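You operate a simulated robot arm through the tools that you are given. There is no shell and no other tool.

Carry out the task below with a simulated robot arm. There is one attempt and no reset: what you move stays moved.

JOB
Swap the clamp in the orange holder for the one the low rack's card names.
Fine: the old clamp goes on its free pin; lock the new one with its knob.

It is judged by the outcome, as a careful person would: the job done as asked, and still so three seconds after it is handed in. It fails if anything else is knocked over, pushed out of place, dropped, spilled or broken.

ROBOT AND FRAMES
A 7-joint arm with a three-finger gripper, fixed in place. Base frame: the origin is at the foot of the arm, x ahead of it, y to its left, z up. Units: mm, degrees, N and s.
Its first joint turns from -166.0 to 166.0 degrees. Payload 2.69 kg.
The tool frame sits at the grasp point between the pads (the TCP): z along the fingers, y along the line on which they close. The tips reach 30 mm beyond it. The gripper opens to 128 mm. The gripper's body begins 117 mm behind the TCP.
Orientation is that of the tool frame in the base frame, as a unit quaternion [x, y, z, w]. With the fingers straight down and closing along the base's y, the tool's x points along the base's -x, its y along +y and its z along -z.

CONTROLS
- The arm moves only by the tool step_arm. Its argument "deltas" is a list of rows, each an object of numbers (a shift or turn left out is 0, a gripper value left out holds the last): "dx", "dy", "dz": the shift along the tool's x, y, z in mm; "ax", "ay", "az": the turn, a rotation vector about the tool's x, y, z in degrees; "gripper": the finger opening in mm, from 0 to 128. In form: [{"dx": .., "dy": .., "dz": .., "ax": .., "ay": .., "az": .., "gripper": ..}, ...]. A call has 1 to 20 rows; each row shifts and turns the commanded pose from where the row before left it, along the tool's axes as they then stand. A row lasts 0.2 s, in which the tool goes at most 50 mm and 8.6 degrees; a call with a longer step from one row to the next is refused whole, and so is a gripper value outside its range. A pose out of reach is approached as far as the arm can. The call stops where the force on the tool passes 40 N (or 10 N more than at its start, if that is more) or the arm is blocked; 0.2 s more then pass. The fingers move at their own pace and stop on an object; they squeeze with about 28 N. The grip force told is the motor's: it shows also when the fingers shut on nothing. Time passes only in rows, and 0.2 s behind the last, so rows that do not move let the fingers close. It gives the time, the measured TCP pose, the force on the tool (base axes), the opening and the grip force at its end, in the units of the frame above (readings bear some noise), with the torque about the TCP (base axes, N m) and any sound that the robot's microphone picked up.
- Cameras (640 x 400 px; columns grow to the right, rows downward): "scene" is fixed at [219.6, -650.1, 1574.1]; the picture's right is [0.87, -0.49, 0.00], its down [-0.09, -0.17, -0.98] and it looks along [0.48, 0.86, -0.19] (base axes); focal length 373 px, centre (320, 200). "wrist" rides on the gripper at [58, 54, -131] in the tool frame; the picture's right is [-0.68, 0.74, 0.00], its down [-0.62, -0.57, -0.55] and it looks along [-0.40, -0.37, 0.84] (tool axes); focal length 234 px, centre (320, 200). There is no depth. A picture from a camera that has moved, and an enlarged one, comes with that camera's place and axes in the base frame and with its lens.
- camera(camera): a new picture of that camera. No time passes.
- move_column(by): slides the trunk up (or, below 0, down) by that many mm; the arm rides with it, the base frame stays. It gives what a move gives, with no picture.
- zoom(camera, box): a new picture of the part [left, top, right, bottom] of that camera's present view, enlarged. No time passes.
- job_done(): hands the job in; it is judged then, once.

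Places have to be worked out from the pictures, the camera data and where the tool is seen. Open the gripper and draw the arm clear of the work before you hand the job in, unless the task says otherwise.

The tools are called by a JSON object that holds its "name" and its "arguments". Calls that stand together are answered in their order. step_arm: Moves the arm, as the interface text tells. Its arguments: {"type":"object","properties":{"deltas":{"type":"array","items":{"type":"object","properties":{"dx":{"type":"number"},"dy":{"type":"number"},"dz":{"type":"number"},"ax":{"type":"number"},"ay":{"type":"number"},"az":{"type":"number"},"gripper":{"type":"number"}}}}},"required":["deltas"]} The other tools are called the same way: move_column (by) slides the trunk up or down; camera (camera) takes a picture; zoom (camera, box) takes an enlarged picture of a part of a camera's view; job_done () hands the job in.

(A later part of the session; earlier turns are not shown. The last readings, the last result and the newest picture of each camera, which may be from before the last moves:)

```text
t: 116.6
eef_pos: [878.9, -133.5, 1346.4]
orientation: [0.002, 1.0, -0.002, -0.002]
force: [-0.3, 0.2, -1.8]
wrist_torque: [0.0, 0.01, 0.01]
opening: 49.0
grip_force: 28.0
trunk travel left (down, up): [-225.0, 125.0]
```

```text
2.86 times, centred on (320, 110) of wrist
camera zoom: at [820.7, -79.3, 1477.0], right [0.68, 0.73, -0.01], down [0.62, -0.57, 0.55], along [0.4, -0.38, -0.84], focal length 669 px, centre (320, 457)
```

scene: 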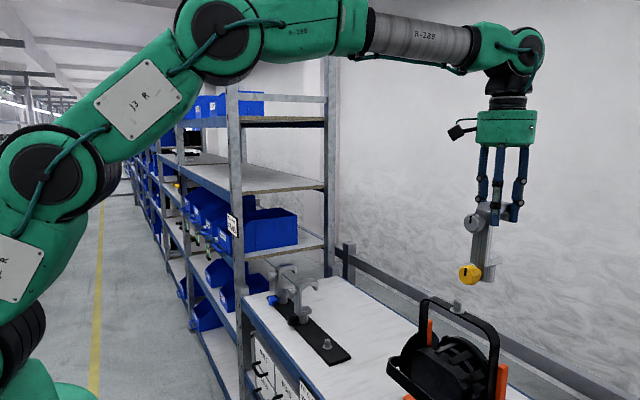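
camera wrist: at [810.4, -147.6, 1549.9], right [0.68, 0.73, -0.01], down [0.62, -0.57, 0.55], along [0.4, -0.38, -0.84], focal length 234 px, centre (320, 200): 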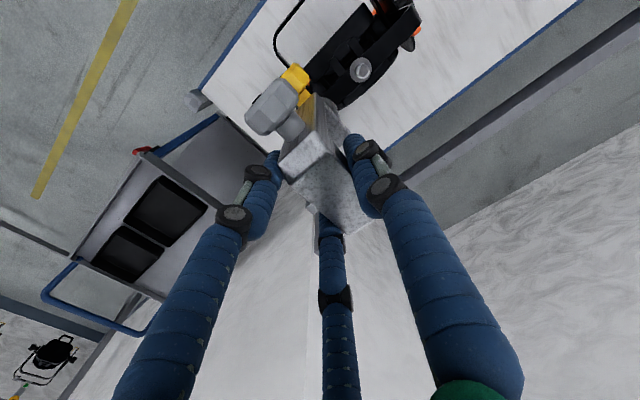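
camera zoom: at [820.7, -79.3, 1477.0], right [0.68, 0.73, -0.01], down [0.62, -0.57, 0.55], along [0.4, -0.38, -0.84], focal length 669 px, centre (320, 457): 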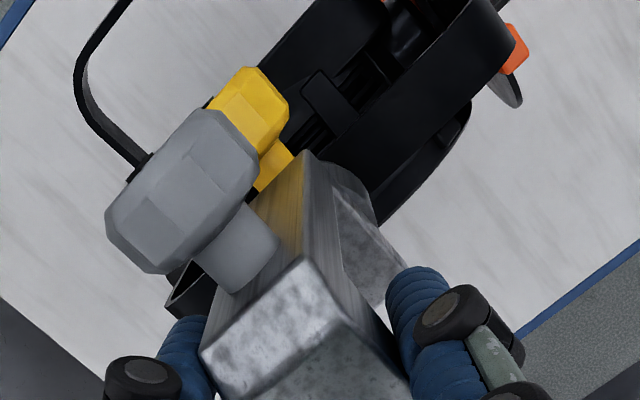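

The camera is right on the target line (820.7,-79.3), with 28 mm to go. I'll lower slowly onto the pin, watching the forces.

{"name": "step_arm", "arguments": {"deltas": [{"dz": 2}, {"dz": 2}, {"dz": 2}, {"dz": 2}, {"dz": 2}]}}

{"name": "step_arm", "arguments": {"deltas": [{"dz": 2}, {"dz": 2}, {"dz": 2}, {"dz": 2}, {"dz": 2}]}}

{"name": "step_arm", "arguments": {"deltas": [{"dz": 1.5}, {"dz": 1.5}, {"dz": 1}]}}

{"name": "zoom", "arguments": {"camera": "scene", "box": [420, 250, 480, 320]}}

```text
t: 117.8
eef_pos: [879.0, -134.8, 1337.1]
orientation: [0.003, 1.0, -0.002, -0.002]
force: [-0.9, -1.1, -1.9]
wrist_torque: [0.01, -0.04, 0.02]
opening: 48.7
grip_force: 27.8
trunk travel left (down, up): [-225.0, 125.0]
```

```text
t: 119.0
eef_pos: [878.8, -134.1, 1328.2]
orientation: [0.002, 1.0, -0.001, -0.002]
force: [0.2, 0.2, -2.4]
wrist_torque: [-0.03, -0.04, 0.02]
opening: 49.0
grip_force: 28.5
trunk travel left (down, up): [-225.0, 125.0]
```

```text
t: 119.8
eef_pos: [878.7, -133.9, 1323.4]
orientation: [0.003, 1.0, -0.002, -0.002]
force: [-0.1, -0.2, -2.6]
wrist_torque: [-0.03, -0.04, -0.05]
opening: 48.5
grip_force: 28.4
trunk travel left (down, up): [-225.0, 125.0]
```

```text
5.71 times, centred on (450, 285) of scene
camera zoom: at [219.6, -650.1, 1574.1], right [0.87, -0.49, 0.0], down [-0.09, -0.17, -0.98], along [0.48, 0.86, -0.19], focal length 2130 px, centre (-423, -286)
```

zoom: 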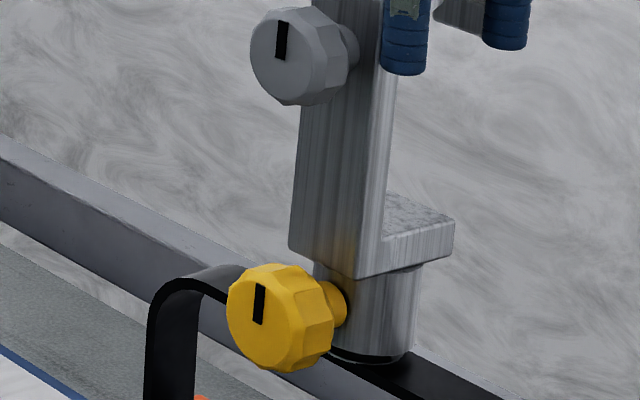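

The socket is sliding down the pin with no extra force; a few millimetres remain. I'll finish in sub-millimetre steps until the weight transfers.

{"name": "step_arm", "arguments": {"deltas": [{"dz": 1}, {"dz": 1}, {"dz": 0.7}]}}

{"name": "step_arm", "arguments": {"deltas": [{"dz": 0.7}, {"dz": 0.5}]}}

{"name": "zoom", "arguments": {"camera": "scene", "box": [420, 250, 480, 320]}}

```text
t: 120.6
eef_pos: [880.0, -134.0, 1319.7]
orientation: [0.003, 1.0, -0.002, -0.002]
force: [-0.2, 0.4, -3.3]
wrist_torque: [0.01, -0.06, -0.01]
opening: 48.6
grip_force: 27.8
trunk travel left (down, up): [-225.0, 125.0]
```

```text
t: 121.2
eef_pos: [878.3, -135.2, 1319.6]
orientation: [0.002, 1.0, -0.002, -0.003]
force: [0.3, -0.6, -2.2]
wrist_torque: [-0.04, -0.04, -0.01]
opening: 48.7
grip_force: 28.2
trunk travel left (down, up): [-225.0, 125.0]
```

```text
5.71 times, centred on (450, 285) of scene
camera zoom: at [219.6, -650.1, 1574.1], right [0.87, -0.49, 0.0], down [-0.09, -0.17, -0.98], along [0.48, 0.86, -0.19], focal length 2130 px, centre (-423, -286)
```

zoom: 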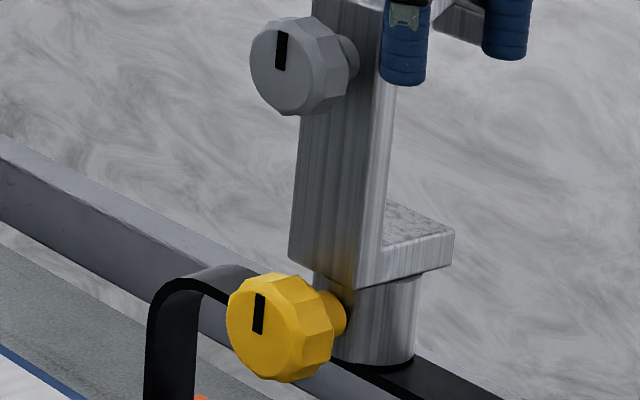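

{"name": "step_arm", "arguments": {"deltas": [{"dz": 0.5}, {"dz": 0.4}]}}

{"name": "step_arm", "arguments": {"deltas": [{"dz": 0.4}]}}

{"name": "zoom", "arguments": {"camera": "wrist", "box": [220, 40, 420, 180]}}

```text
t: 121.8
eef_pos: [877.9, -133.0, 1319.5]
orientation: [0.003, 1.0, -0.002, -0.002]
force: [1.5, 0.3, 2.3]
wrist_torque: [0.11, -0.28, -0.01]
opening: 48.8
grip_force: 28.1
trunk travel left (down, up): [-225.0, 125.0]
```

```text
t: 122.2
eef_pos: [880.2, -132.9, 1318.1]
orientation: [0.003, 1.0, -0.001, -0.002]
force: [-0.2, 0.0, 5.0]
wrist_torque: [-0.07, 0.03, -0.03]
opening: 48.7
grip_force: 28.4
trunk travel left (down, up): [-225.0, 125.0]
```

```text
2.86 times, centred on (320, 110) of wrist
camera zoom: at [819.8, -79.5, 1448.7], right [0.68, 0.73, -0.01], down [0.62, -0.57, 0.55], along [0.4, -0.38, -0.84], focal length 669 px, centre (320, 457)
```

zoom: 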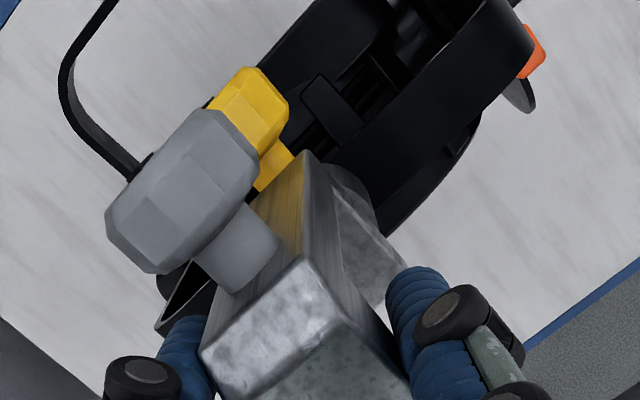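

Seated: camera height 1448.7 against a target of 1449.0, with contact force +5 N. I'll relax, open in stages and rise off the clamp.

{"name": "step_arm", "arguments": {"deltas": [{"dz": -0.4}, {"gripper": 54}, {"gripper": 62}, {"gripper": 72}, {"gripper": 80}, {"gripper": 80}, {"dz": -10}, {"dz": -15}, {"dz": -20}, {"dz": -25}, {"dz": -30}, {"dz": -20}, {"dz": 0}]}}

{"name": "zoom", "arguments": {"camera": "scene", "box": [380, 200, 520, 400]}}

{"name": "camera", "arguments": {"camera": "wrist"}}

```text
t: 125.0
eef_pos: [878.9, -132.8, 1439.4]
orientation: [0.003, 1.0, -0.002, -0.003]
force: [-0.2, 0.1, -0.2]
wrist_torque: [0.0, 0.01, 0.0]
opening: 79.9
grip_force: 0.0
trunk travel left (down, up): [-225.0, 125.0]
```

```text
2.00 times, centred on (450, 300) of scene
camera zoom: at [219.6, -650.1, 1574.1], right [0.87, -0.49, 0.0], down [-0.09, -0.17, -0.98], along [0.48, 0.86, -0.19], focal length 745 px, centre (60, 0)
```

zoom: 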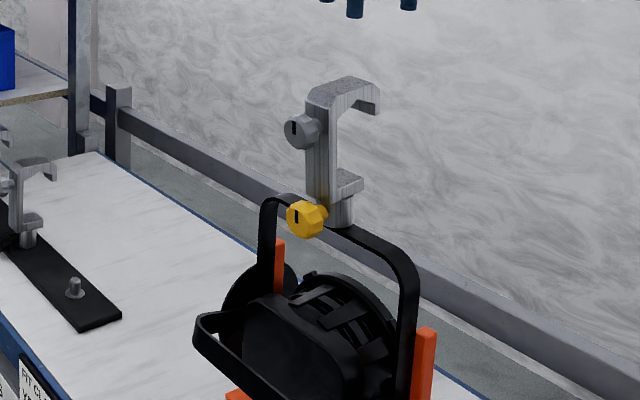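

```text
taken
camera wrist: at [820.0, -79.1, 1568.5], right [0.68, 0.73, -0.01], down [0.62, -0.57, 0.55], along [0.4, -0.38, -0.84], focal length 234 px, centre (320, 200)
```

wrist: 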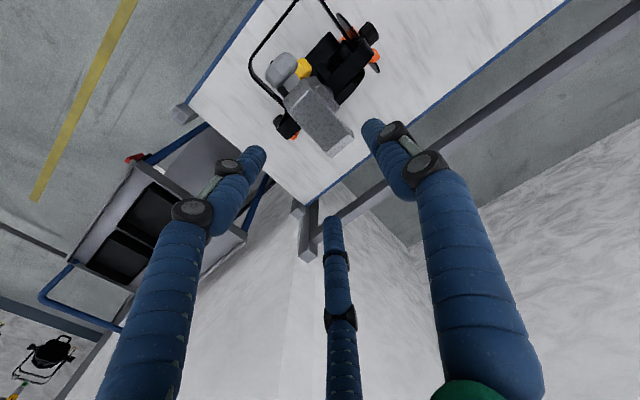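

The yellow clamp stands square on the lamp pin and the lamp is undisturbed. Next I'll back away, pitch the tool to horizontal, and turn its knob clockwise to lock it.

{"name": "step_arm", "arguments": {"deltas": [{"dx": 32}, {"dx": 33}, {"dx": 33}, {"dx": 32}, {"dx": 8, "dz": 13, "ay": -8.5}, {"dx": 9.8, "dz": 11.7, "ay": -8.5}, {"dx": 11.5, "dz": 10.1, "ay": -8.5}, {"dx": 12.8, "dz": 8.3, "ay": -8.5}, {"dx": 13.9, "dz": 6.3, "ay": -8.5}, {"dx": 14.7, "dz": 4.2, "ay": -8.5}, {"dx": 15.1, "dz": 2, "ay": -8.5}, {"dx": 15.3, "dz": -0.3, "ay": -8.5}, {"dx": 15.1, "dz": -2.5, "ay": -8.5}, {"dx": 14.5, "dz": -4.7, "ay": -8.5}, {"dx": 13.6, "dz": -6.8, "ay": -5}, {"dx": 0}]}}

{"name": "camera", "arguments": {"camera": "scene"}}

{"name": "camera", "arguments": {"camera": "wrist"}}

```text
t: 128.4
eef_pos: [659.3, -134.1, 1295.5]
orientation: [0.0, 0.708, -0.003, 0.706]
force: [-0.4, 0.0, -0.2]
wrist_torque: [-0.02, 0.01, 0.01]
opening: 79.8
grip_force: 0.1
trunk travel left (down, up): [-225.0, 125.0]
```

```text
taken
```

scene: 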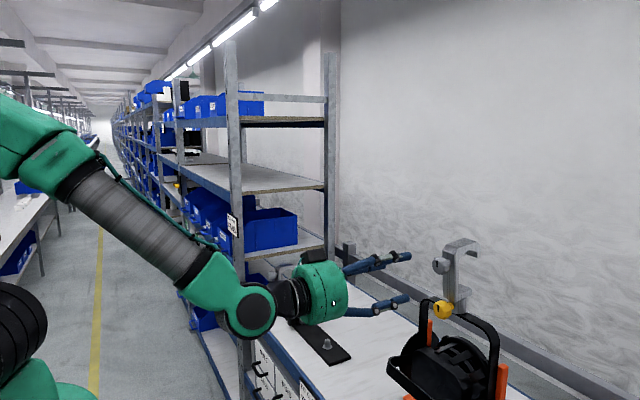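

```text
taken
camera wrist: at [528.0, -79.4, 1237.6], right [0.01, 0.74, 0.67], down [-0.55, -0.56, 0.62], along [0.84, -0.37, 0.4], focal length 234 px, centre (320, 200)
```

wrist: 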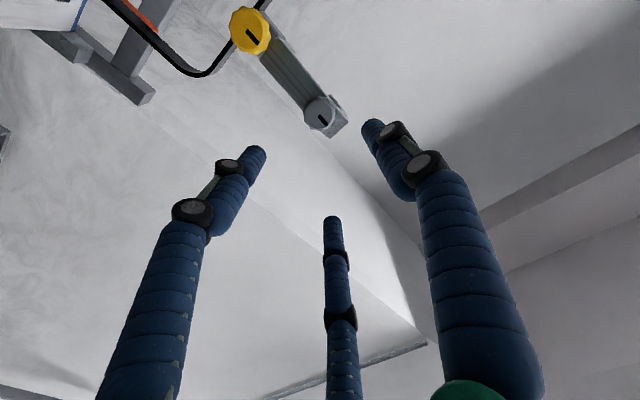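

The tool is horizontal again. I'll lower to knob height (z≈1185, y≈-125) in front of the lamp, then pre-wind the roll by about -95° so I have plenty of clockwise travel.

{"name": "step_arm", "arguments": {"deltas": [{"dx": 28, "dy": 3}, {"dx": 28, "dy": 3}, {"dx": 28, "dy": 3}, {"dx": 27}, {"az": -8.5}, {"az": -8.5}, {"az": -8.5}, {"az": -8.5}, {"az": -8.5}, {"az": -8.5}, {"az": -8.5}, {"az": -8.5}, {"az": -8.5}, {"az": -8.5}, {"az": -8.5}, {"az": 0}]}}

{"name": "camera", "arguments": {"camera": "wrist"}}

{"name": "camera", "arguments": {"camera": "scene"}}

```text
t: 131.8
eef_pos: [556.4, -214.1, 1579.9]
orientation: [0.532, -0.525, 0.46, -0.479]
force: [-0.3, 0.2, 1.3]
wrist_torque: [-0.02, 0.06, -0.06]
opening: 79.9
grip_force: 0.2
out of reach, approached as far as the arm can: row 5, 6, 7, 8, 9, 10, 11, 12, 13, 14, 15
trunk travel left (down, up): [-225.0, 125.0]
```

```text
taken
camera wrist: at [420.6, -275.5, 1539.7], right [-0.1, 0.68, -0.72], down [-0.49, 0.6, 0.63], along [0.86, 0.42, 0.28], focal length 234 px, centre (320, 200)
```

wrist: 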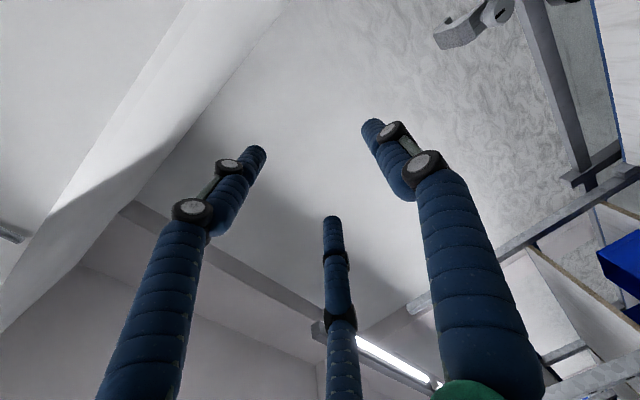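

```text
taken
```

scene: 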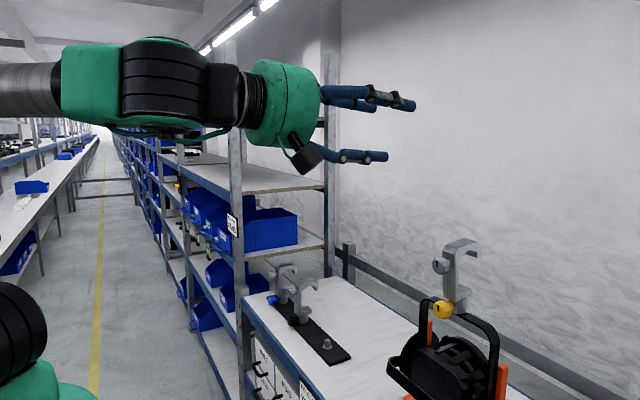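

Rolling negative was out of reach at once, and the arm drifted up to (556,-214,1580) in free space with no contact. So the usable roll at this pose runs from about 0 to +175°. I'll unwind the roll here, away from everything, and then start the clockwise turn from roll 0.

{"name": "step_arm", "arguments": {"deltas": [{"az": 8.5}, {"az": 8.5}, {"az": 8.5}, {"az": 8.5}, {"az": 8.5}, {"az": 8.5}]}}

{"name": "camera", "arguments": {"camera": "scene"}}

```text
t: 133.2
eef_pos: [558.5, -213.4, 1578.6]
orientation: [-0.259, 0.686, -0.218, 0.644]
force: [-0.3, 0.1, 0.4]
wrist_torque: [-0.01, -0.01, -0.01]
opening: 79.9
grip_force: 0.2
trunk travel left (down, up): [-225.0, 125.0]
```

```text
taken
```

scene: 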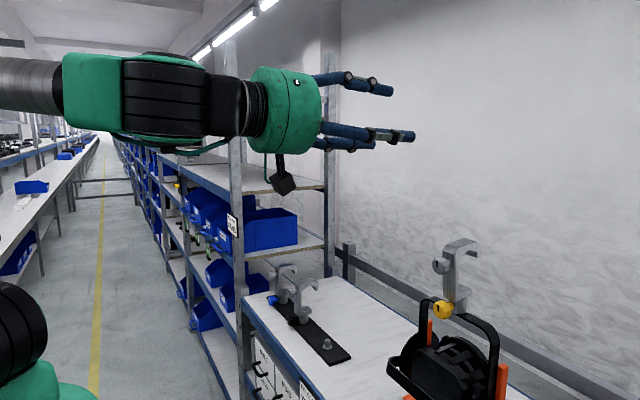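

It's following correctly. I'll finish unwinding to roll 0 and straighten the slight pitch and yaw.

{"name": "step_arm", "arguments": {"deltas": [{"az": 8.5}, {"az": 8.5}, {"az": 8.5}, {"az": 8.5}, {"az": 8.5}, {"az": 0}]}}

{"name": "camera", "arguments": {"camera": "scene"}}

```text
t: 134.6
eef_pos: [558.6, -215.3, 1579.1]
orientation: [0.009, 0.733, 0.03, 0.679]
force: [-0.1, -1.0, -0.4]
wrist_torque: [0.02, 0.01, 0.01]
opening: 79.9
grip_force: 0.0
trunk travel left (down, up): [-225.0, 125.0]
```

```text
taken
```

scene: 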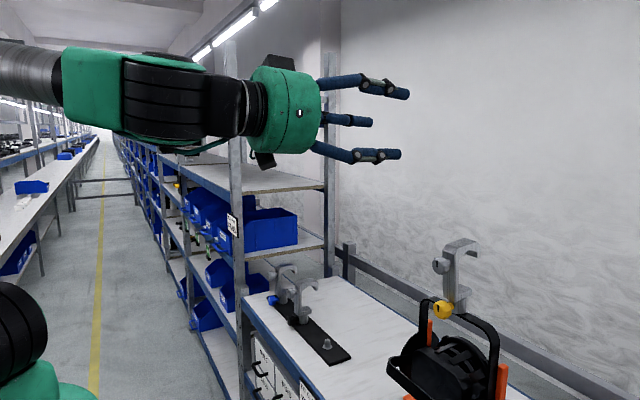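

The roll is back near 0. I'll bring the tool down to about (659,-134,1296), in front of the lamp and well clear, checking that the arm follows.

{"name": "step_arm", "arguments": {"deltas": [{"dx": 23.3, "dy": 5.1, "dz": 10.3}, {"dx": 23.3, "dy": 5.1, "dz": 10.3}, {"dx": 23.3, "dy": 5.1, "dz": 10.3}, {"dx": 23.3, "dy": 5.1, "dz": 10.3}, {"dx": 23.3, "dy": 5.1, "dz": 10.3}, {"dx": 23.3, "dy": 5.1, "dz": 10.3}]}}

{"name": "camera", "arguments": {"camera": "scene"}}

```text
t: 136.0
eef_pos: [608.2, -174.5, 1437.1]
orientation: [0.007, 0.733, 0.03, 0.68]
force: [0.8, 0.2, 0.5]
wrist_torque: [0.01, 0.01, 0.0]
opening: 80.2
grip_force: 0.1
trunk travel left (down, up): [-225.0, 125.0]
```

```text
taken
```

scene: 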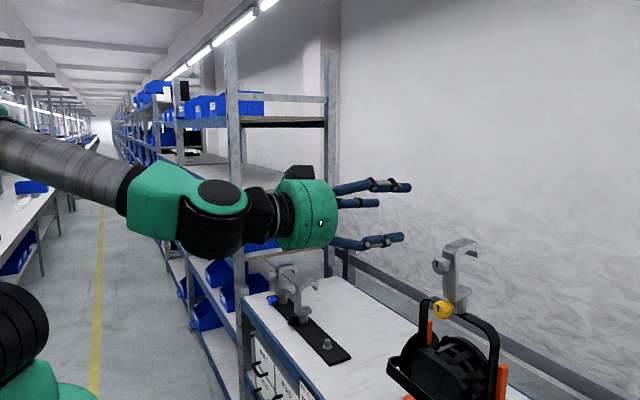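

It's following well. I'll continue down the remaining half.

{"name": "step_arm", "arguments": {"deltas": [{"dx": 23.3, "dy": 5.1, "dz": 10.3}, {"dx": 23.3, "dy": 5.1, "dz": 10.3}, {"dx": 23.3, "dy": 5.1, "dz": 10.3}, {"dx": 23.3, "dy": 5.1, "dz": 10.3}, {"dx": 23.3, "dy": 5.1, "dz": 10.3}, {"dx": 23.3, "dy": 5.1, "dz": 10.3}, {"dx": 0}]}}

{"name": "camera", "arguments": {"camera": "scene"}}

```text
t: 137.6
eef_pos: [657.2, -135.5, 1293.6]
orientation: [0.007, 0.733, 0.03, 0.679]
force: [0.5, -0.3, 0.1]
wrist_torque: [0.0, -0.01, -0.01]
opening: 79.9
grip_force: 0.0
trunk travel left (down, up): [-225.0, 125.0]
```

```text
taken
```

scene: 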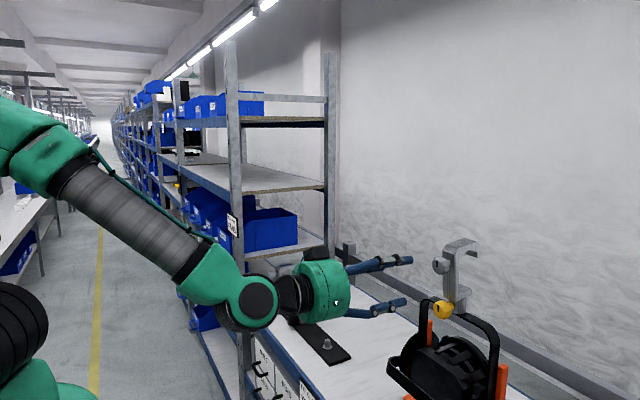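

It's back in the good configuration. I'll straighten the orientation by a few degrees and lower to knob height.

{"name": "step_arm", "arguments": {"deltas": [{"ay": -4.3, "ax": 1.8}, {"dx": 0}, {"dx": 27, "dy": 1.2}, {"dx": 27, "dy": 1.2}, {"dx": 27, "dy": 1.2}, {"dx": 27, "dy": 1}, {"dx": 0}, {"dx": 0}]}}

{"name": "camera", "arguments": {"camera": "wrist"}}

{"name": "zoom", "arguments": {"camera": "scene", "box": [300, 220, 500, 350]}}

```text
t: 139.4
eef_pos: [658.2, -124.5, 1185.6]
orientation: [0.019, 0.707, 0.018, 0.706]
force: [-0.3, 0.9, 0.7]
wrist_torque: [0.01, 0.01, 0.0]
opening: 79.9
grip_force: 0.1
trunk travel left (down, up): [-225.0, 125.0]
```

```text
taken
camera wrist: at [525.9, -68.3, 1129.9], right [0.0, 0.7, 0.71], down [-0.55, -0.6, 0.59], along [0.84, -0.39, 0.38], focal length 234 px, centre (320, 200)
```

wrist: 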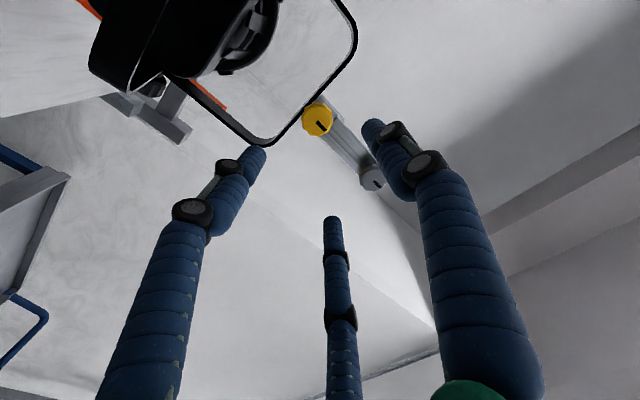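

```text
3.08 times, centred on (400, 285) of scene
camera zoom: at [219.6, -650.1, 1574.1], right [0.87, -0.49, 0.0], down [-0.09, -0.17, -0.98], along [0.48, 0.86, -0.19], focal length 1147 px, centre (74, -62)
```

zoom: 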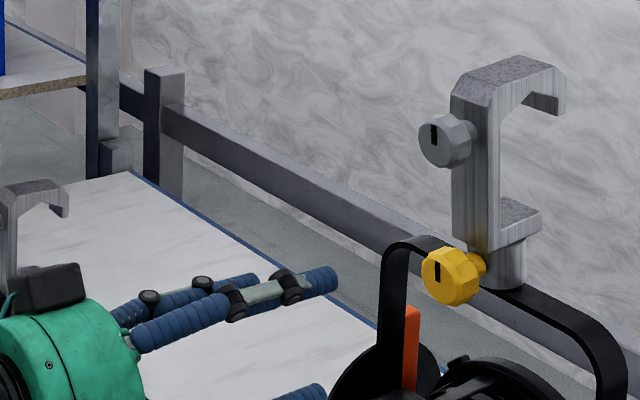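

Aligned; the knob sits near the expected axis pixel. I'll zoom in to measure the centring.

{"name": "zoom", "arguments": {"camera": "wrist", "box": [280, 85, 360, 150]}}

```text
6.15 times, centred on (320, 118) of wrist
camera zoom: at [525.9, -68.3, 1129.9], right [0.0, 0.7, 0.71], down [-0.55, -0.6, 0.59], along [0.84, -0.39, 0.38], focal length 1441 px, centre (320, 708)
```

zoom: 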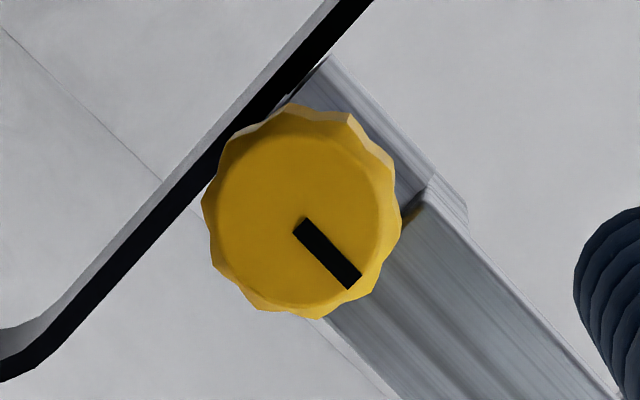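

The knob reads about 4–5 mm below the tool axis from this distance. I'll drop 3 mm, move closer to x≈775, and re-measure.

{"name": "step_arm", "arguments": {"deltas": [{"dz": 25, "dx": 1.5}, {"dz": 25, "dx": 1.5}, {"dz": 25}, {"dz": 25}, {"dz": 17}, {"dz": 0}, {"dz": 0}]}}

{"name": "zoom", "arguments": {"camera": "wrist", "box": [256, 110, 384, 210]}}

{"name": "zoom", "arguments": {"camera": "scene", "box": [380, 240, 500, 330]}}

```text
t: 141.0
eef_pos: [774.4, -124.4, 1184.9]
orientation: [0.02, 0.707, 0.018, 0.707]
force: [-0.8, 0.4, -0.7]
wrist_torque: [0.03, 0.06, 0.0]
opening: 80.2
grip_force: 0.0
trunk travel left (down, up): [-225.0, 125.0]
```

```text
4.00 times, centred on (320, 160) of wrist
camera zoom: at [642.4, -68.1, 1128.0], right [0.0, 0.7, 0.71], down [-0.55, -0.6, 0.59], along [0.84, -0.39, 0.38], focal length 937 px, centre (320, 360)
```

zoom: 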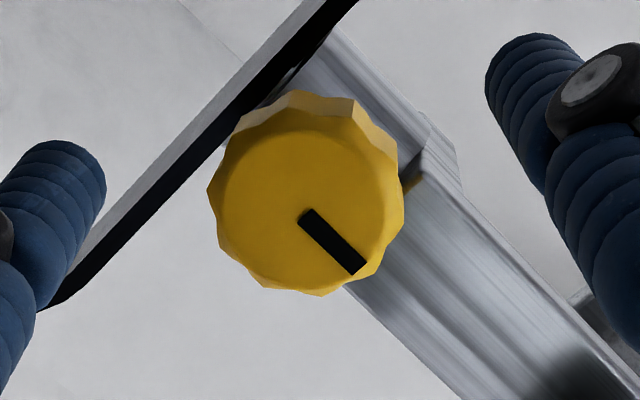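

```text
4.44 times, centred on (440, 285) of scene
camera zoom: at [219.6, -650.1, 1574.1], right [0.87, -0.49, 0.0], down [-0.09, -0.17, -0.98], along [0.48, 0.86, -0.19], focal length 1656 px, centre (-213, -178)
```

zoom: 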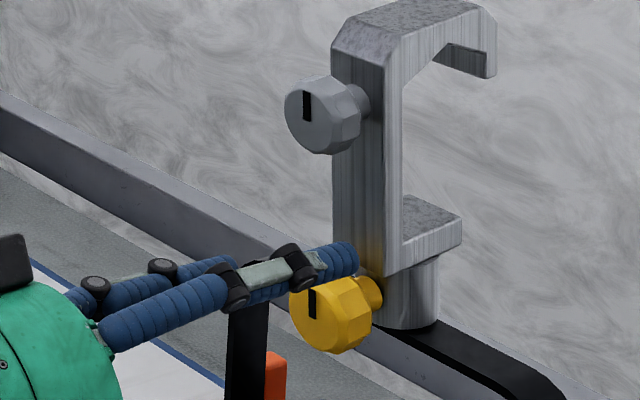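

Compared with when I was gripping it, the yellow clamp now leans about 5° toward the robot: the upper knob moved left and down in the image while the socket base stayed put. I'll look closely at the base before touching the knob.

{"name": "zoom", "arguments": {"camera": "scene", "box": [425, 285, 481, 325]}}

{"name": "zoom", "arguments": {"camera": "scene", "box": [420, 230, 500, 330]}}

{"name": "camera", "arguments": {"camera": "wrist"}}

{"name": "zoom", "arguments": {"camera": "scene", "box": [380, 290, 520, 400]}}

```text
10.00 times, centred on (453, 305) of scene
camera zoom: at [219.6, -650.1, 1574.1], right [0.87, -0.49, 0.0], down [-0.09, -0.17, -0.98], along [0.48, 0.86, -0.19], focal length 3727 px, centre (-1010, -850)
```

zoom: 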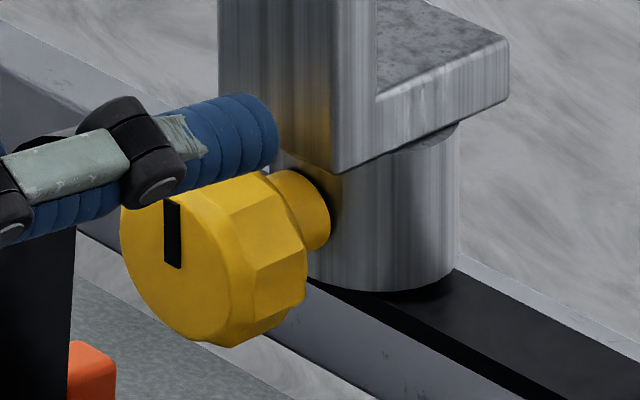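

```text
4.00 times, centred on (460, 280) of scene
camera zoom: at [219.6, -650.1, 1574.1], right [0.87, -0.49, 0.0], down [-0.09, -0.17, -0.98], along [0.48, 0.86, -0.19], focal length 1491 px, centre (-240, -120)
```

zoom: 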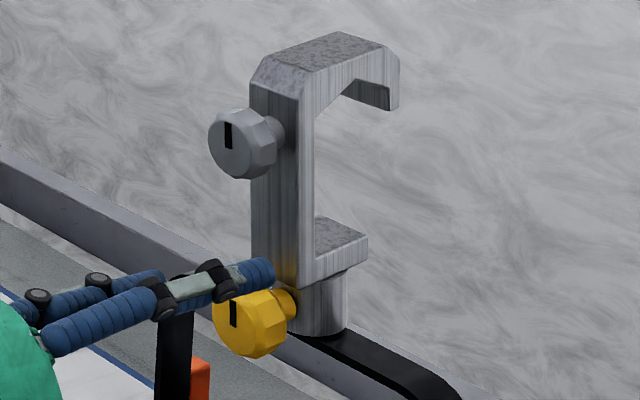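

```text
taken
camera wrist: at [642.4, -68.1, 1128.0], right [0.0, 0.7, 0.71], down [-0.55, -0.6, 0.59], along [0.84, -0.39, 0.38], focal length 234 px, centre (320, 200)
```

wrist: 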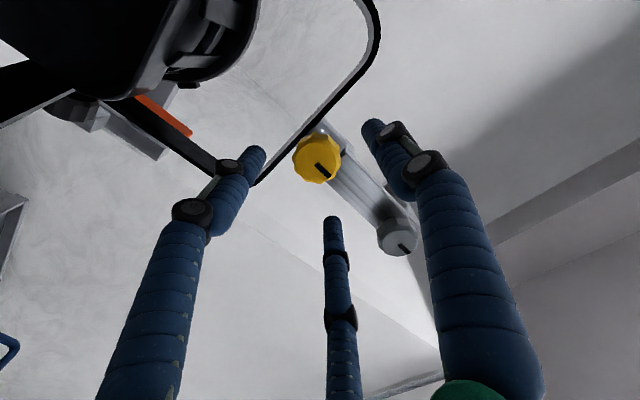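

```text
3.64 times, centred on (450, 345) of scene
camera zoom: at [219.6, -650.1, 1574.1], right [0.87, -0.49, 0.0], down [-0.09, -0.17, -0.98], along [0.48, 0.86, -0.19], focal length 1355 px, centre (-153, -327)
```

zoom: 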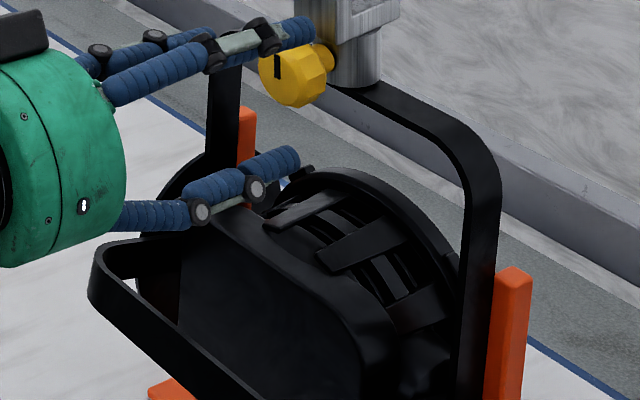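

The lamp and yoke match the first picture exactly, so only the loose clamp leans a few degrees forward on its pin. Gripping the knob squarely will let me stand it upright while locking. I'll narrow to 60, lower 3 mm to the knob's present height and advance around it.

{"name": "step_arm", "arguments": {"deltas": [{"dx": 3, "gripper": 60}, {"dx": 0, "gripper": 60}, {"dz": 8}, {"dz": 8}, {"dz": 7}, {"dz": 6}, {"dz": 0}]}}

{"name": "zoom", "arguments": {"camera": "wrist", "box": [230, 90, 410, 230]}}

{"name": "zoom", "arguments": {"camera": "scene", "box": [400, 240, 500, 330]}}

```text
t: 142.6
eef_pos: [804.6, -125.7, 1179.9]
orientation: [0.019, 0.707, 0.018, 0.706]
force: [0.1, 0.0, 0.5]
wrist_torque: [-0.04, 0.02, 0.0]
opening: 60.3
grip_force: 0.0
trunk travel left (down, up): [-225.0, 125.0]
```

```text
2.86 times, centred on (320, 160) of wrist
camera zoom: at [672.4, -69.2, 1124.3], right [0.0, 0.7, 0.71], down [-0.55, -0.6, 0.59], along [0.84, -0.39, 0.38], focal length 669 px, centre (320, 314)
```

zoom: 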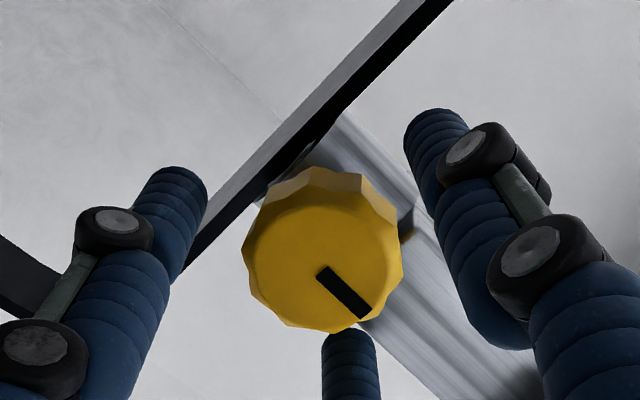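

```text
4.44 times, centred on (450, 285) of scene
camera zoom: at [219.6, -650.1, 1574.1], right [0.87, -0.49, 0.0], down [-0.09, -0.17, -0.98], along [0.48, 0.86, -0.19], focal length 1656 px, centre (-258, -178)
```

zoom: 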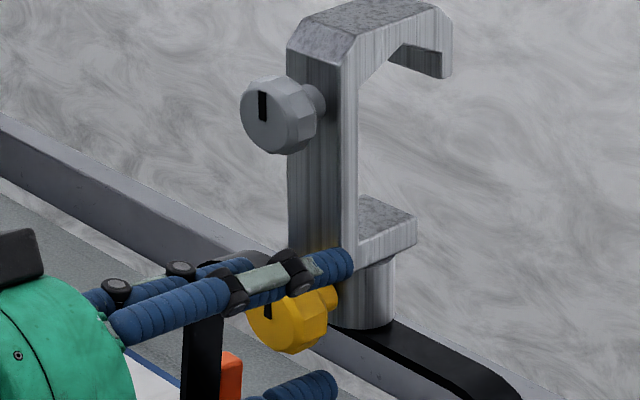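

The knob is centred to within 2 mm; I'll shift +1.6 mm in y, then close gently onto it in stages.

{"name": "step_arm", "arguments": {"deltas": [{"dy": 1.6}, {"gripper": 50}, {"gripper": 46}, {"gripper": 43}, {"gripper": 41}, {"gripper": 40}, {"gripper": 40}]}}

{"name": "step_arm", "arguments": {"deltas": [{"gripper": 38}, {"gripper": 37}, {"gripper": 37}]}}

{"name": "zoom", "arguments": {"camera": "wrist", "box": [230, 90, 410, 230]}}

```text
t: 144.2
eef_pos: [804.8, -125.2, 1181.4]
orientation: [0.019, 0.707, 0.019, 0.706]
force: [0.2, 0.1, 0.2]
wrist_torque: [-0.02, -0.01, -0.02]
opening: 40.0
grip_force: 0.1
trunk travel left (down, up): [-225.0, 125.0]
```

```text
t: 145.0
eef_pos: [802.9, -124.3, 1181.6]
orientation: [0.018, 0.707, 0.018, 0.706]
force: [0.5, -1.0, 0.5]
wrist_torque: [-0.01, -0.04, -0.03]
opening: 38.8
grip_force: 1.2
trunk travel left (down, up): [-225.0, 125.0]
```

```text
2.86 times, centred on (320, 160) of wrist
camera zoom: at [672.0, -67.6, 1124.6], right [0.0, 0.7, 0.71], down [-0.55, -0.6, 0.59], along [0.84, -0.39, 0.38], focal length 669 px, centre (320, 314)
```

zoom: 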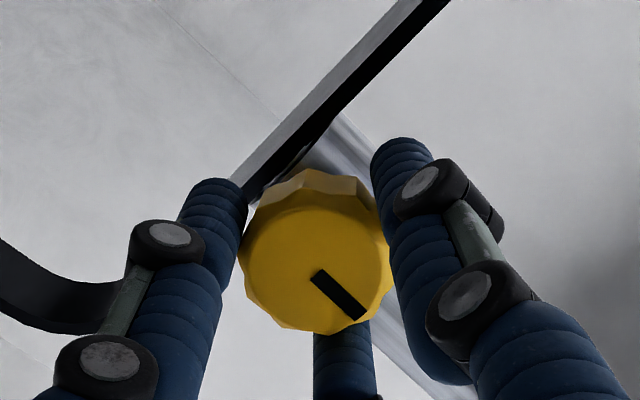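

Light, balanced contact. I'll squeeze fully, then look at how the clamp stands.

{"name": "step_arm", "arguments": {"deltas": [{"gripper": 34}, {"gripper": 20}, {"gripper": 0}, {"gripper": 0}]}}

{"name": "zoom", "arguments": {"camera": "scene", "box": [400, 240, 500, 330]}}

```text
t: 146.0
eef_pos: [804.7, -124.4, 1180.3]
orientation: [0.019, 0.707, 0.018, 0.707]
force: [0.1, 0.3, 1.8]
wrist_torque: [0.01, -0.09, 0.0]
opening: 37.3
grip_force: 28.2
trunk travel left (down, up): [-225.0, 125.0]
```

```text
4.44 times, centred on (450, 285) of scene
camera zoom: at [219.6, -650.1, 1574.1], right [0.87, -0.49, 0.0], down [-0.09, -0.17, -0.98], along [0.48, 0.86, -0.19], focal length 1656 px, centre (-258, -178)
```

zoom: 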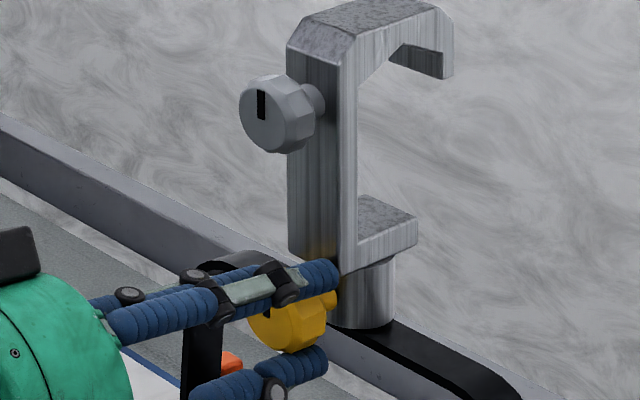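

The grip is solid and balanced. I'll raise the knob in small steps to stand the clamp upright, watching the forces and the upper knob's image position.

{"name": "step_arm", "arguments": {"deltas": [{"dx": -1}, {"dx": -1}, {"dx": -0.8}, {"dx": 0}]}}

{"name": "zoom", "arguments": {"camera": "scene", "box": [400, 240, 500, 330]}}

```text
t: 147.0
eef_pos: [805.0, -124.2, 1182.4]
orientation: [0.018, 0.708, 0.018, 0.706]
force: [-0.3, -0.3, -0.3]
wrist_torque: [0.01, 0.15, -0.04]
opening: 36.8
grip_force: 27.5
trunk travel left (down, up): [-225.0, 125.0]
```

```text
4.44 times, centred on (450, 285) of scene
camera zoom: at [219.6, -650.1, 1574.1], right [0.87, -0.49, 0.0], down [-0.09, -0.17, -0.98], along [0.48, 0.86, -0.19], focal length 1656 px, centre (-258, -178)
```

zoom: 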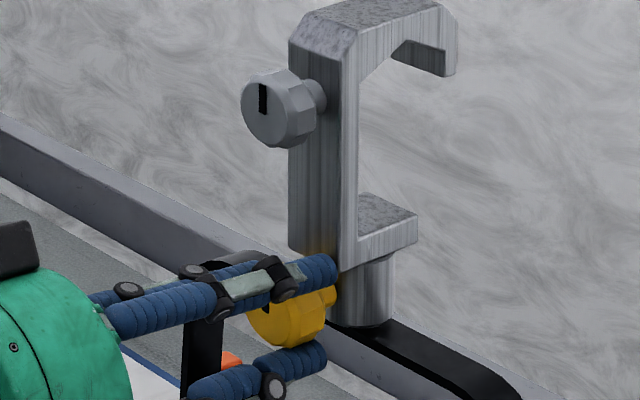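

Part of that motion may be lifting rather than tilting. I'll zoom in on the base to see whether the socket is still seated.

{"name": "zoom", "arguments": {"camera": "scene", "box": [425, 285, 481, 325]}}

{"name": "zoom", "arguments": {"camera": "scene", "box": [420, 230, 500, 330]}}

```text
10.00 times, centred on (453, 305) of scene
camera zoom: at [219.6, -650.1, 1574.1], right [0.87, -0.49, 0.0], down [-0.09, -0.17, -0.98], along [0.48, 0.86, -0.19], focal length 3727 px, centre (-1010, -850)
```

zoom: 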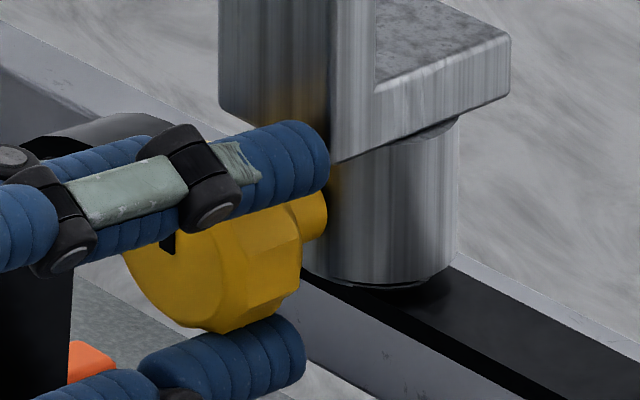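

```text
4.00 times, centred on (460, 280) of scene
camera zoom: at [219.6, -650.1, 1574.1], right [0.87, -0.49, 0.0], down [-0.09, -0.17, -0.98], along [0.48, 0.86, -0.19], focal length 1491 px, centre (-240, -120)
```

zoom: 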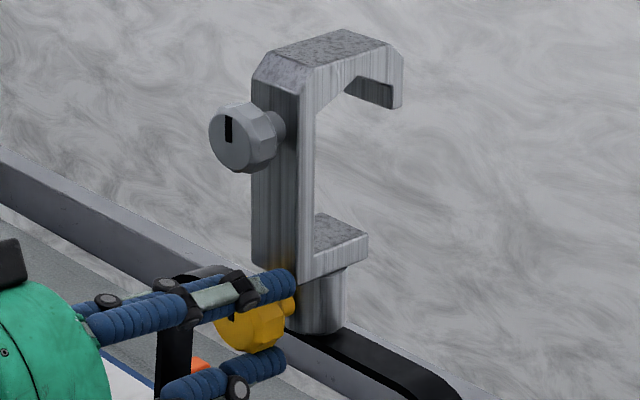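

The clamp is still pitched about 3.5° forward with its rear raised. I'll pitch the tool nose-down in small steps to bring the rear of the clamp back down, watching the force.

{"name": "step_arm", "arguments": {"deltas": [{"ay": 1}, {"ay": 1}, {"ay": 0}]}}

{"name": "zoom", "arguments": {"camera": "scene", "box": [425, 285, 481, 325]}}

{"name": "zoom", "arguments": {"camera": "scene", "box": [420, 230, 500, 330]}}

```text
t: 147.8
eef_pos: [803.5, -124.2, 1182.8]
orientation: [0.019, 0.72, 0.019, 0.693]
force: [1.1, 0.1, -0.3]
wrist_torque: [-0.01, 0.01, 0.01]
opening: 36.9
grip_force: 27.6
trunk travel left (down, up): [-225.0, 125.0]
```

```text
10.00 times, centred on (453, 305) of scene
camera zoom: at [219.6, -650.1, 1574.1], right [0.87, -0.49, 0.0], down [-0.09, -0.17, -0.98], along [0.48, 0.86, -0.19], focal length 3727 px, centre (-1010, -850)
```

zoom: 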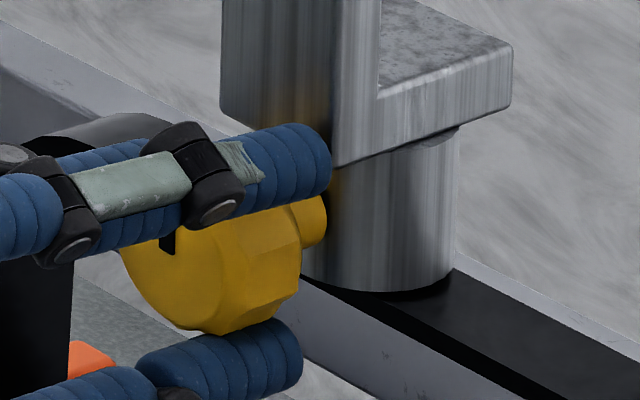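

```text
4.00 times, centred on (460, 280) of scene
camera zoom: at [219.6, -650.1, 1574.1], right [0.87, -0.49, 0.0], down [-0.09, -0.17, -0.98], along [0.48, 0.86, -0.19], focal length 1491 px, centre (-240, -120)
```

zoom: 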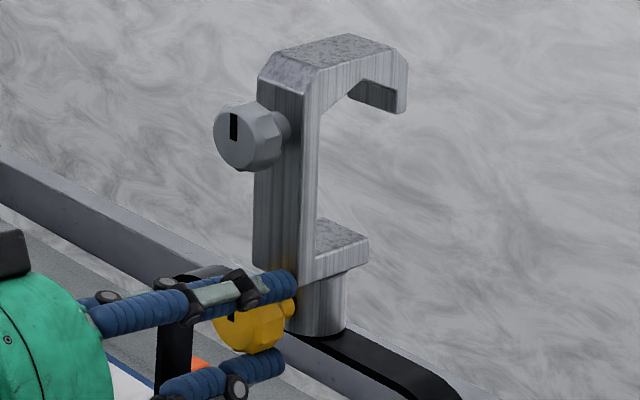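

The clamp follows the tool with almost no force. To keep the tool and knob axes aligned while turning, I'll release, match the tool's pitch to the leaning knob (about 5.8° nose-up), re-grip, and then bring both level together.

{"name": "step_arm", "arguments": {"deltas": [{"gripper": 40}, {"gripper": 46}, {"gripper": 52}, {"gripper": 52}, {"ay": -3.9, "dx": 1.5}, {"ay": -3.9, "dx": 1.5}, {"dx": 1.5}, {"dx": 0}]}}

{"name": "zoom", "arguments": {"camera": "wrist", "box": [230, 90, 410, 230]}}

{"name": "zoom", "arguments": {"camera": "scene", "box": [400, 240, 500, 330]}}

```text
t: 149.6
eef_pos: [803.9, -125.6, 1181.7]
orientation: [0.016, 0.671, 0.021, 0.741]
force: [-0.3, 0.1, 0.2]
wrist_torque: [0.01, -0.02, -0.02]
opening: 52.0
grip_force: 0.0
trunk travel left (down, up): [-225.0, 125.0]
```

```text
2.86 times, centred on (320, 160) of wrist
camera zoom: at [677.5, -68.8, 1111.8], right [-0.07, 0.7, 0.71], down [-0.6, -0.6, 0.53], along [0.8, -0.39, 0.46], focal length 669 px, centre (320, 314)
```

zoom: 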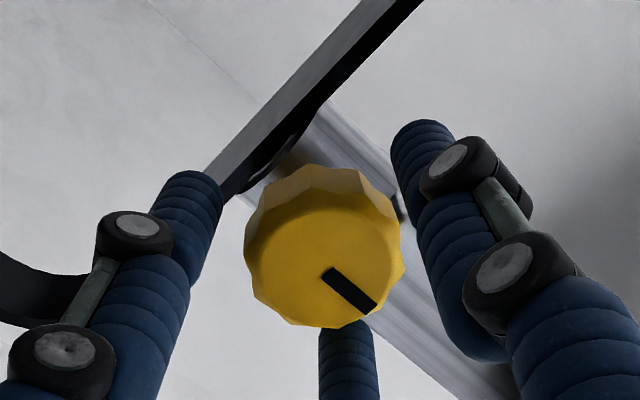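

```text
4.44 times, centred on (450, 285) of scene
camera zoom: at [219.6, -650.1, 1574.1], right [0.87, -0.49, 0.0], down [-0.09, -0.17, -0.98], along [0.48, 0.86, -0.19], focal length 1656 px, centre (-258, -178)
```

zoom: 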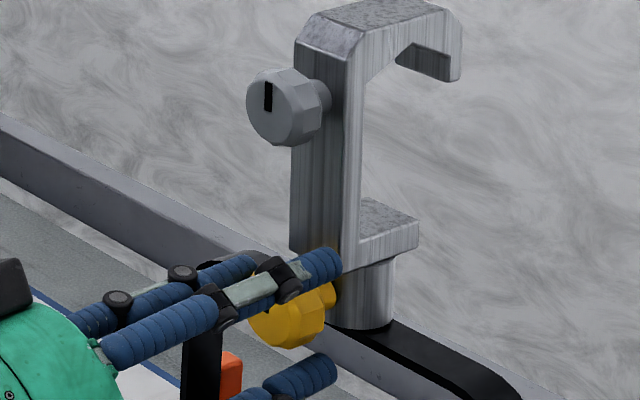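

The clamp kept the partly righted pose, now leaning only about 2.4°, so I'll match the tool pitch to that (3.3° back down) and re-measure the centring.

{"name": "step_arm", "arguments": {"deltas": [{"ay": 3.3}, {"dx": 0}, {"dx": 0}]}}

{"name": "zoom", "arguments": {"camera": "wrist", "box": [230, 90, 410, 230]}}

{"name": "zoom", "arguments": {"camera": "scene", "box": [425, 285, 481, 325]}}

```text
t: 150.4
eef_pos: [803.3, -124.1, 1178.6]
orientation: [0.018, 0.692, 0.018, 0.721]
force: [0.5, -0.3, -0.8]
wrist_torque: [0.01, -0.03, -0.03]
opening: 52.0
grip_force: 0.0
trunk travel left (down, up): [-225.0, 125.0]
```

```text
2.86 times, centred on (320, 160) of wrist
camera zoom: at [674.5, -66.9, 1116.8], right [-0.03, 0.7, 0.71], down [-0.57, -0.6, 0.56], along [0.82, -0.39, 0.42], focal length 669 px, centre (320, 314)
```

zoom: 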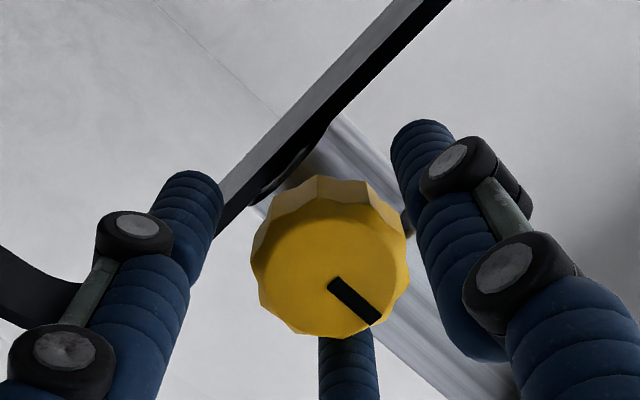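

```text
10.00 times, centred on (453, 305) of scene
camera zoom: at [219.6, -650.1, 1574.1], right [0.87, -0.49, 0.0], down [-0.09, -0.17, -0.98], along [0.48, 0.86, -0.19], focal length 3727 px, centre (-1010, -850)
```

zoom: 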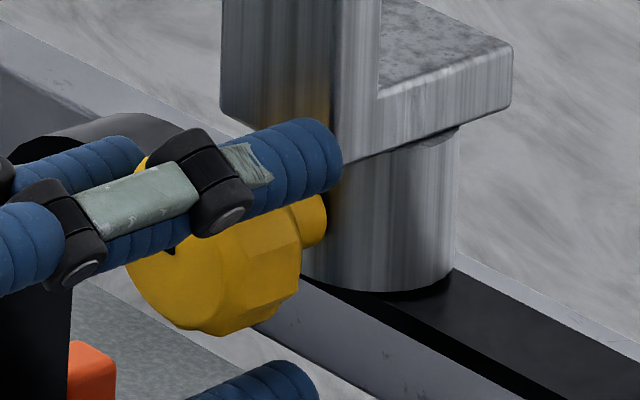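

The knob centre is about 3.4 mm above the tool axis now. I'll raise by 3.3 mm and grip it again in stages.

{"name": "step_arm", "arguments": {"deltas": [{"dx": -3.3, "dy": 0.4}, {"gripper": 46}, {"gripper": 42}, {"gripper": 40}, {"gripper": 39}, {"gripper": 38}, {"gripper": 38}]}}

{"name": "step_arm", "arguments": {"deltas": [{"gripper": 34}, {"gripper": 20}, {"gripper": 0}, {"gripper": 0}]}}

{"name": "zoom", "arguments": {"camera": "scene", "box": [425, 285, 481, 325]}}

{"name": "zoom", "arguments": {"camera": "scene", "box": [420, 230, 500, 330]}}

```text
t: 152.0
eef_pos: [804.6, -123.2, 1182.2]
orientation: [0.019, 0.692, 0.018, 0.722]
force: [-0.1, 0.9, -0.6]
wrist_torque: [0.02, 0.04, 0.01]
opening: 38.2
grip_force: 0.0
trunk travel left (down, up): [-225.0, 125.0]
```

```text
t: 153.0
eef_pos: [803.4, -123.7, 1182.0]
orientation: [0.019, 0.692, 0.018, 0.721]
force: [-0.1, 1.0, 0.4]
wrist_torque: [-0.02, 0.09, 0.0]
opening: 36.4
grip_force: 27.7
trunk travel left (down, up): [-225.0, 125.0]
```

```text
10.00 times, centred on (453, 305) of scene
camera zoom: at [219.6, -650.1, 1574.1], right [0.87, -0.49, 0.0], down [-0.09, -0.17, -0.98], along [0.48, 0.86, -0.19], focal length 3727 px, centre (-1010, -850)
```

zoom: 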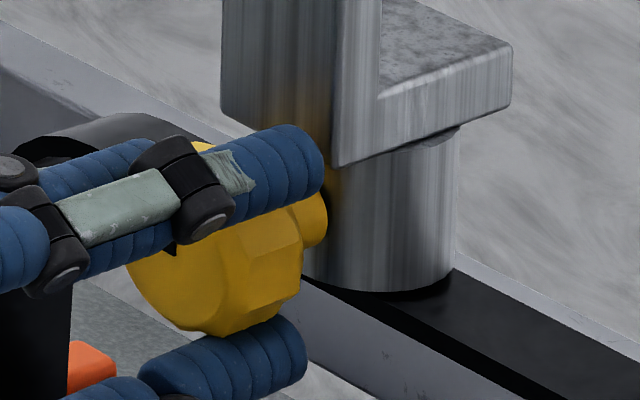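

```text
4.00 times, centred on (460, 280) of scene
camera zoom: at [219.6, -650.1, 1574.1], right [0.87, -0.49, 0.0], down [-0.09, -0.17, -0.98], along [0.48, 0.86, -0.19], focal length 1491 px, centre (-240, -120)
```

zoom: 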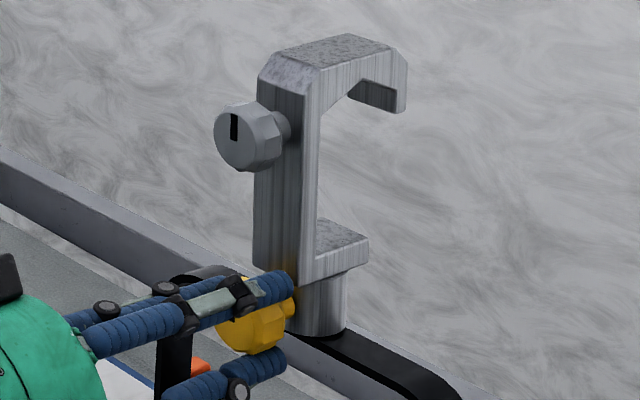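

Gripped with no disturbance and axes aligned. Now I'll level the tool (+2.4°) while raising about 3 mm, to stand the clamp upright.

{"name": "step_arm", "arguments": {"deltas": [{"dx": -1, "ay": 0.8}, {"dx": -1, "ay": 0.8}, {"dx": -0.8, "ay": 0.8}, {"dx": 0}]}}

{"name": "zoom", "arguments": {"camera": "scene", "box": [425, 285, 481, 325]}}

{"name": "zoom", "arguments": {"camera": "scene", "box": [420, 230, 500, 330]}}

```text
t: 154.0
eef_pos: [803.9, -123.5, 1185.4]
orientation: [0.018, 0.707, 0.018, 0.707]
force: [-0.6, 0.5, 0.7]
wrist_torque: [-0.02, 0.17, -0.01]
opening: 36.5
grip_force: 27.7
trunk travel left (down, up): [-225.0, 125.0]
```

```text
10.00 times, centred on (453, 305) of scene
camera zoom: at [219.6, -650.1, 1574.1], right [0.87, -0.49, 0.0], down [-0.09, -0.17, -0.98], along [0.48, 0.86, -0.19], focal length 3727 px, centre (-1010, -850)
```

zoom: 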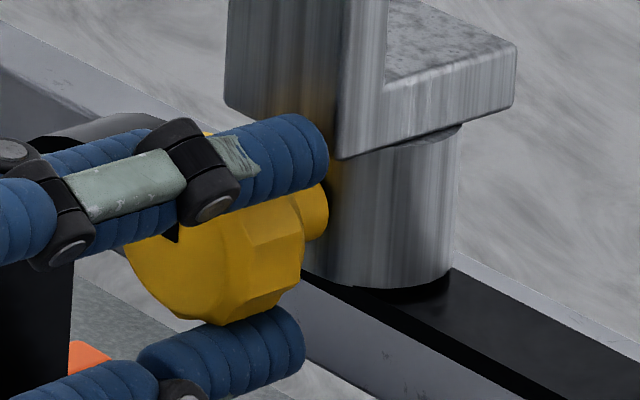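

```text
4.00 times, centred on (460, 280) of scene
camera zoom: at [219.6, -650.1, 1574.1], right [0.87, -0.49, 0.0], down [-0.09, -0.17, -0.98], along [0.48, 0.86, -0.19], focal length 1491 px, centre (-240, -120)
```

zoom: 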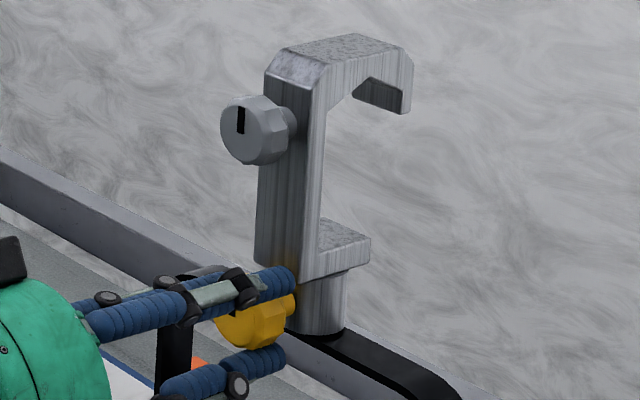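

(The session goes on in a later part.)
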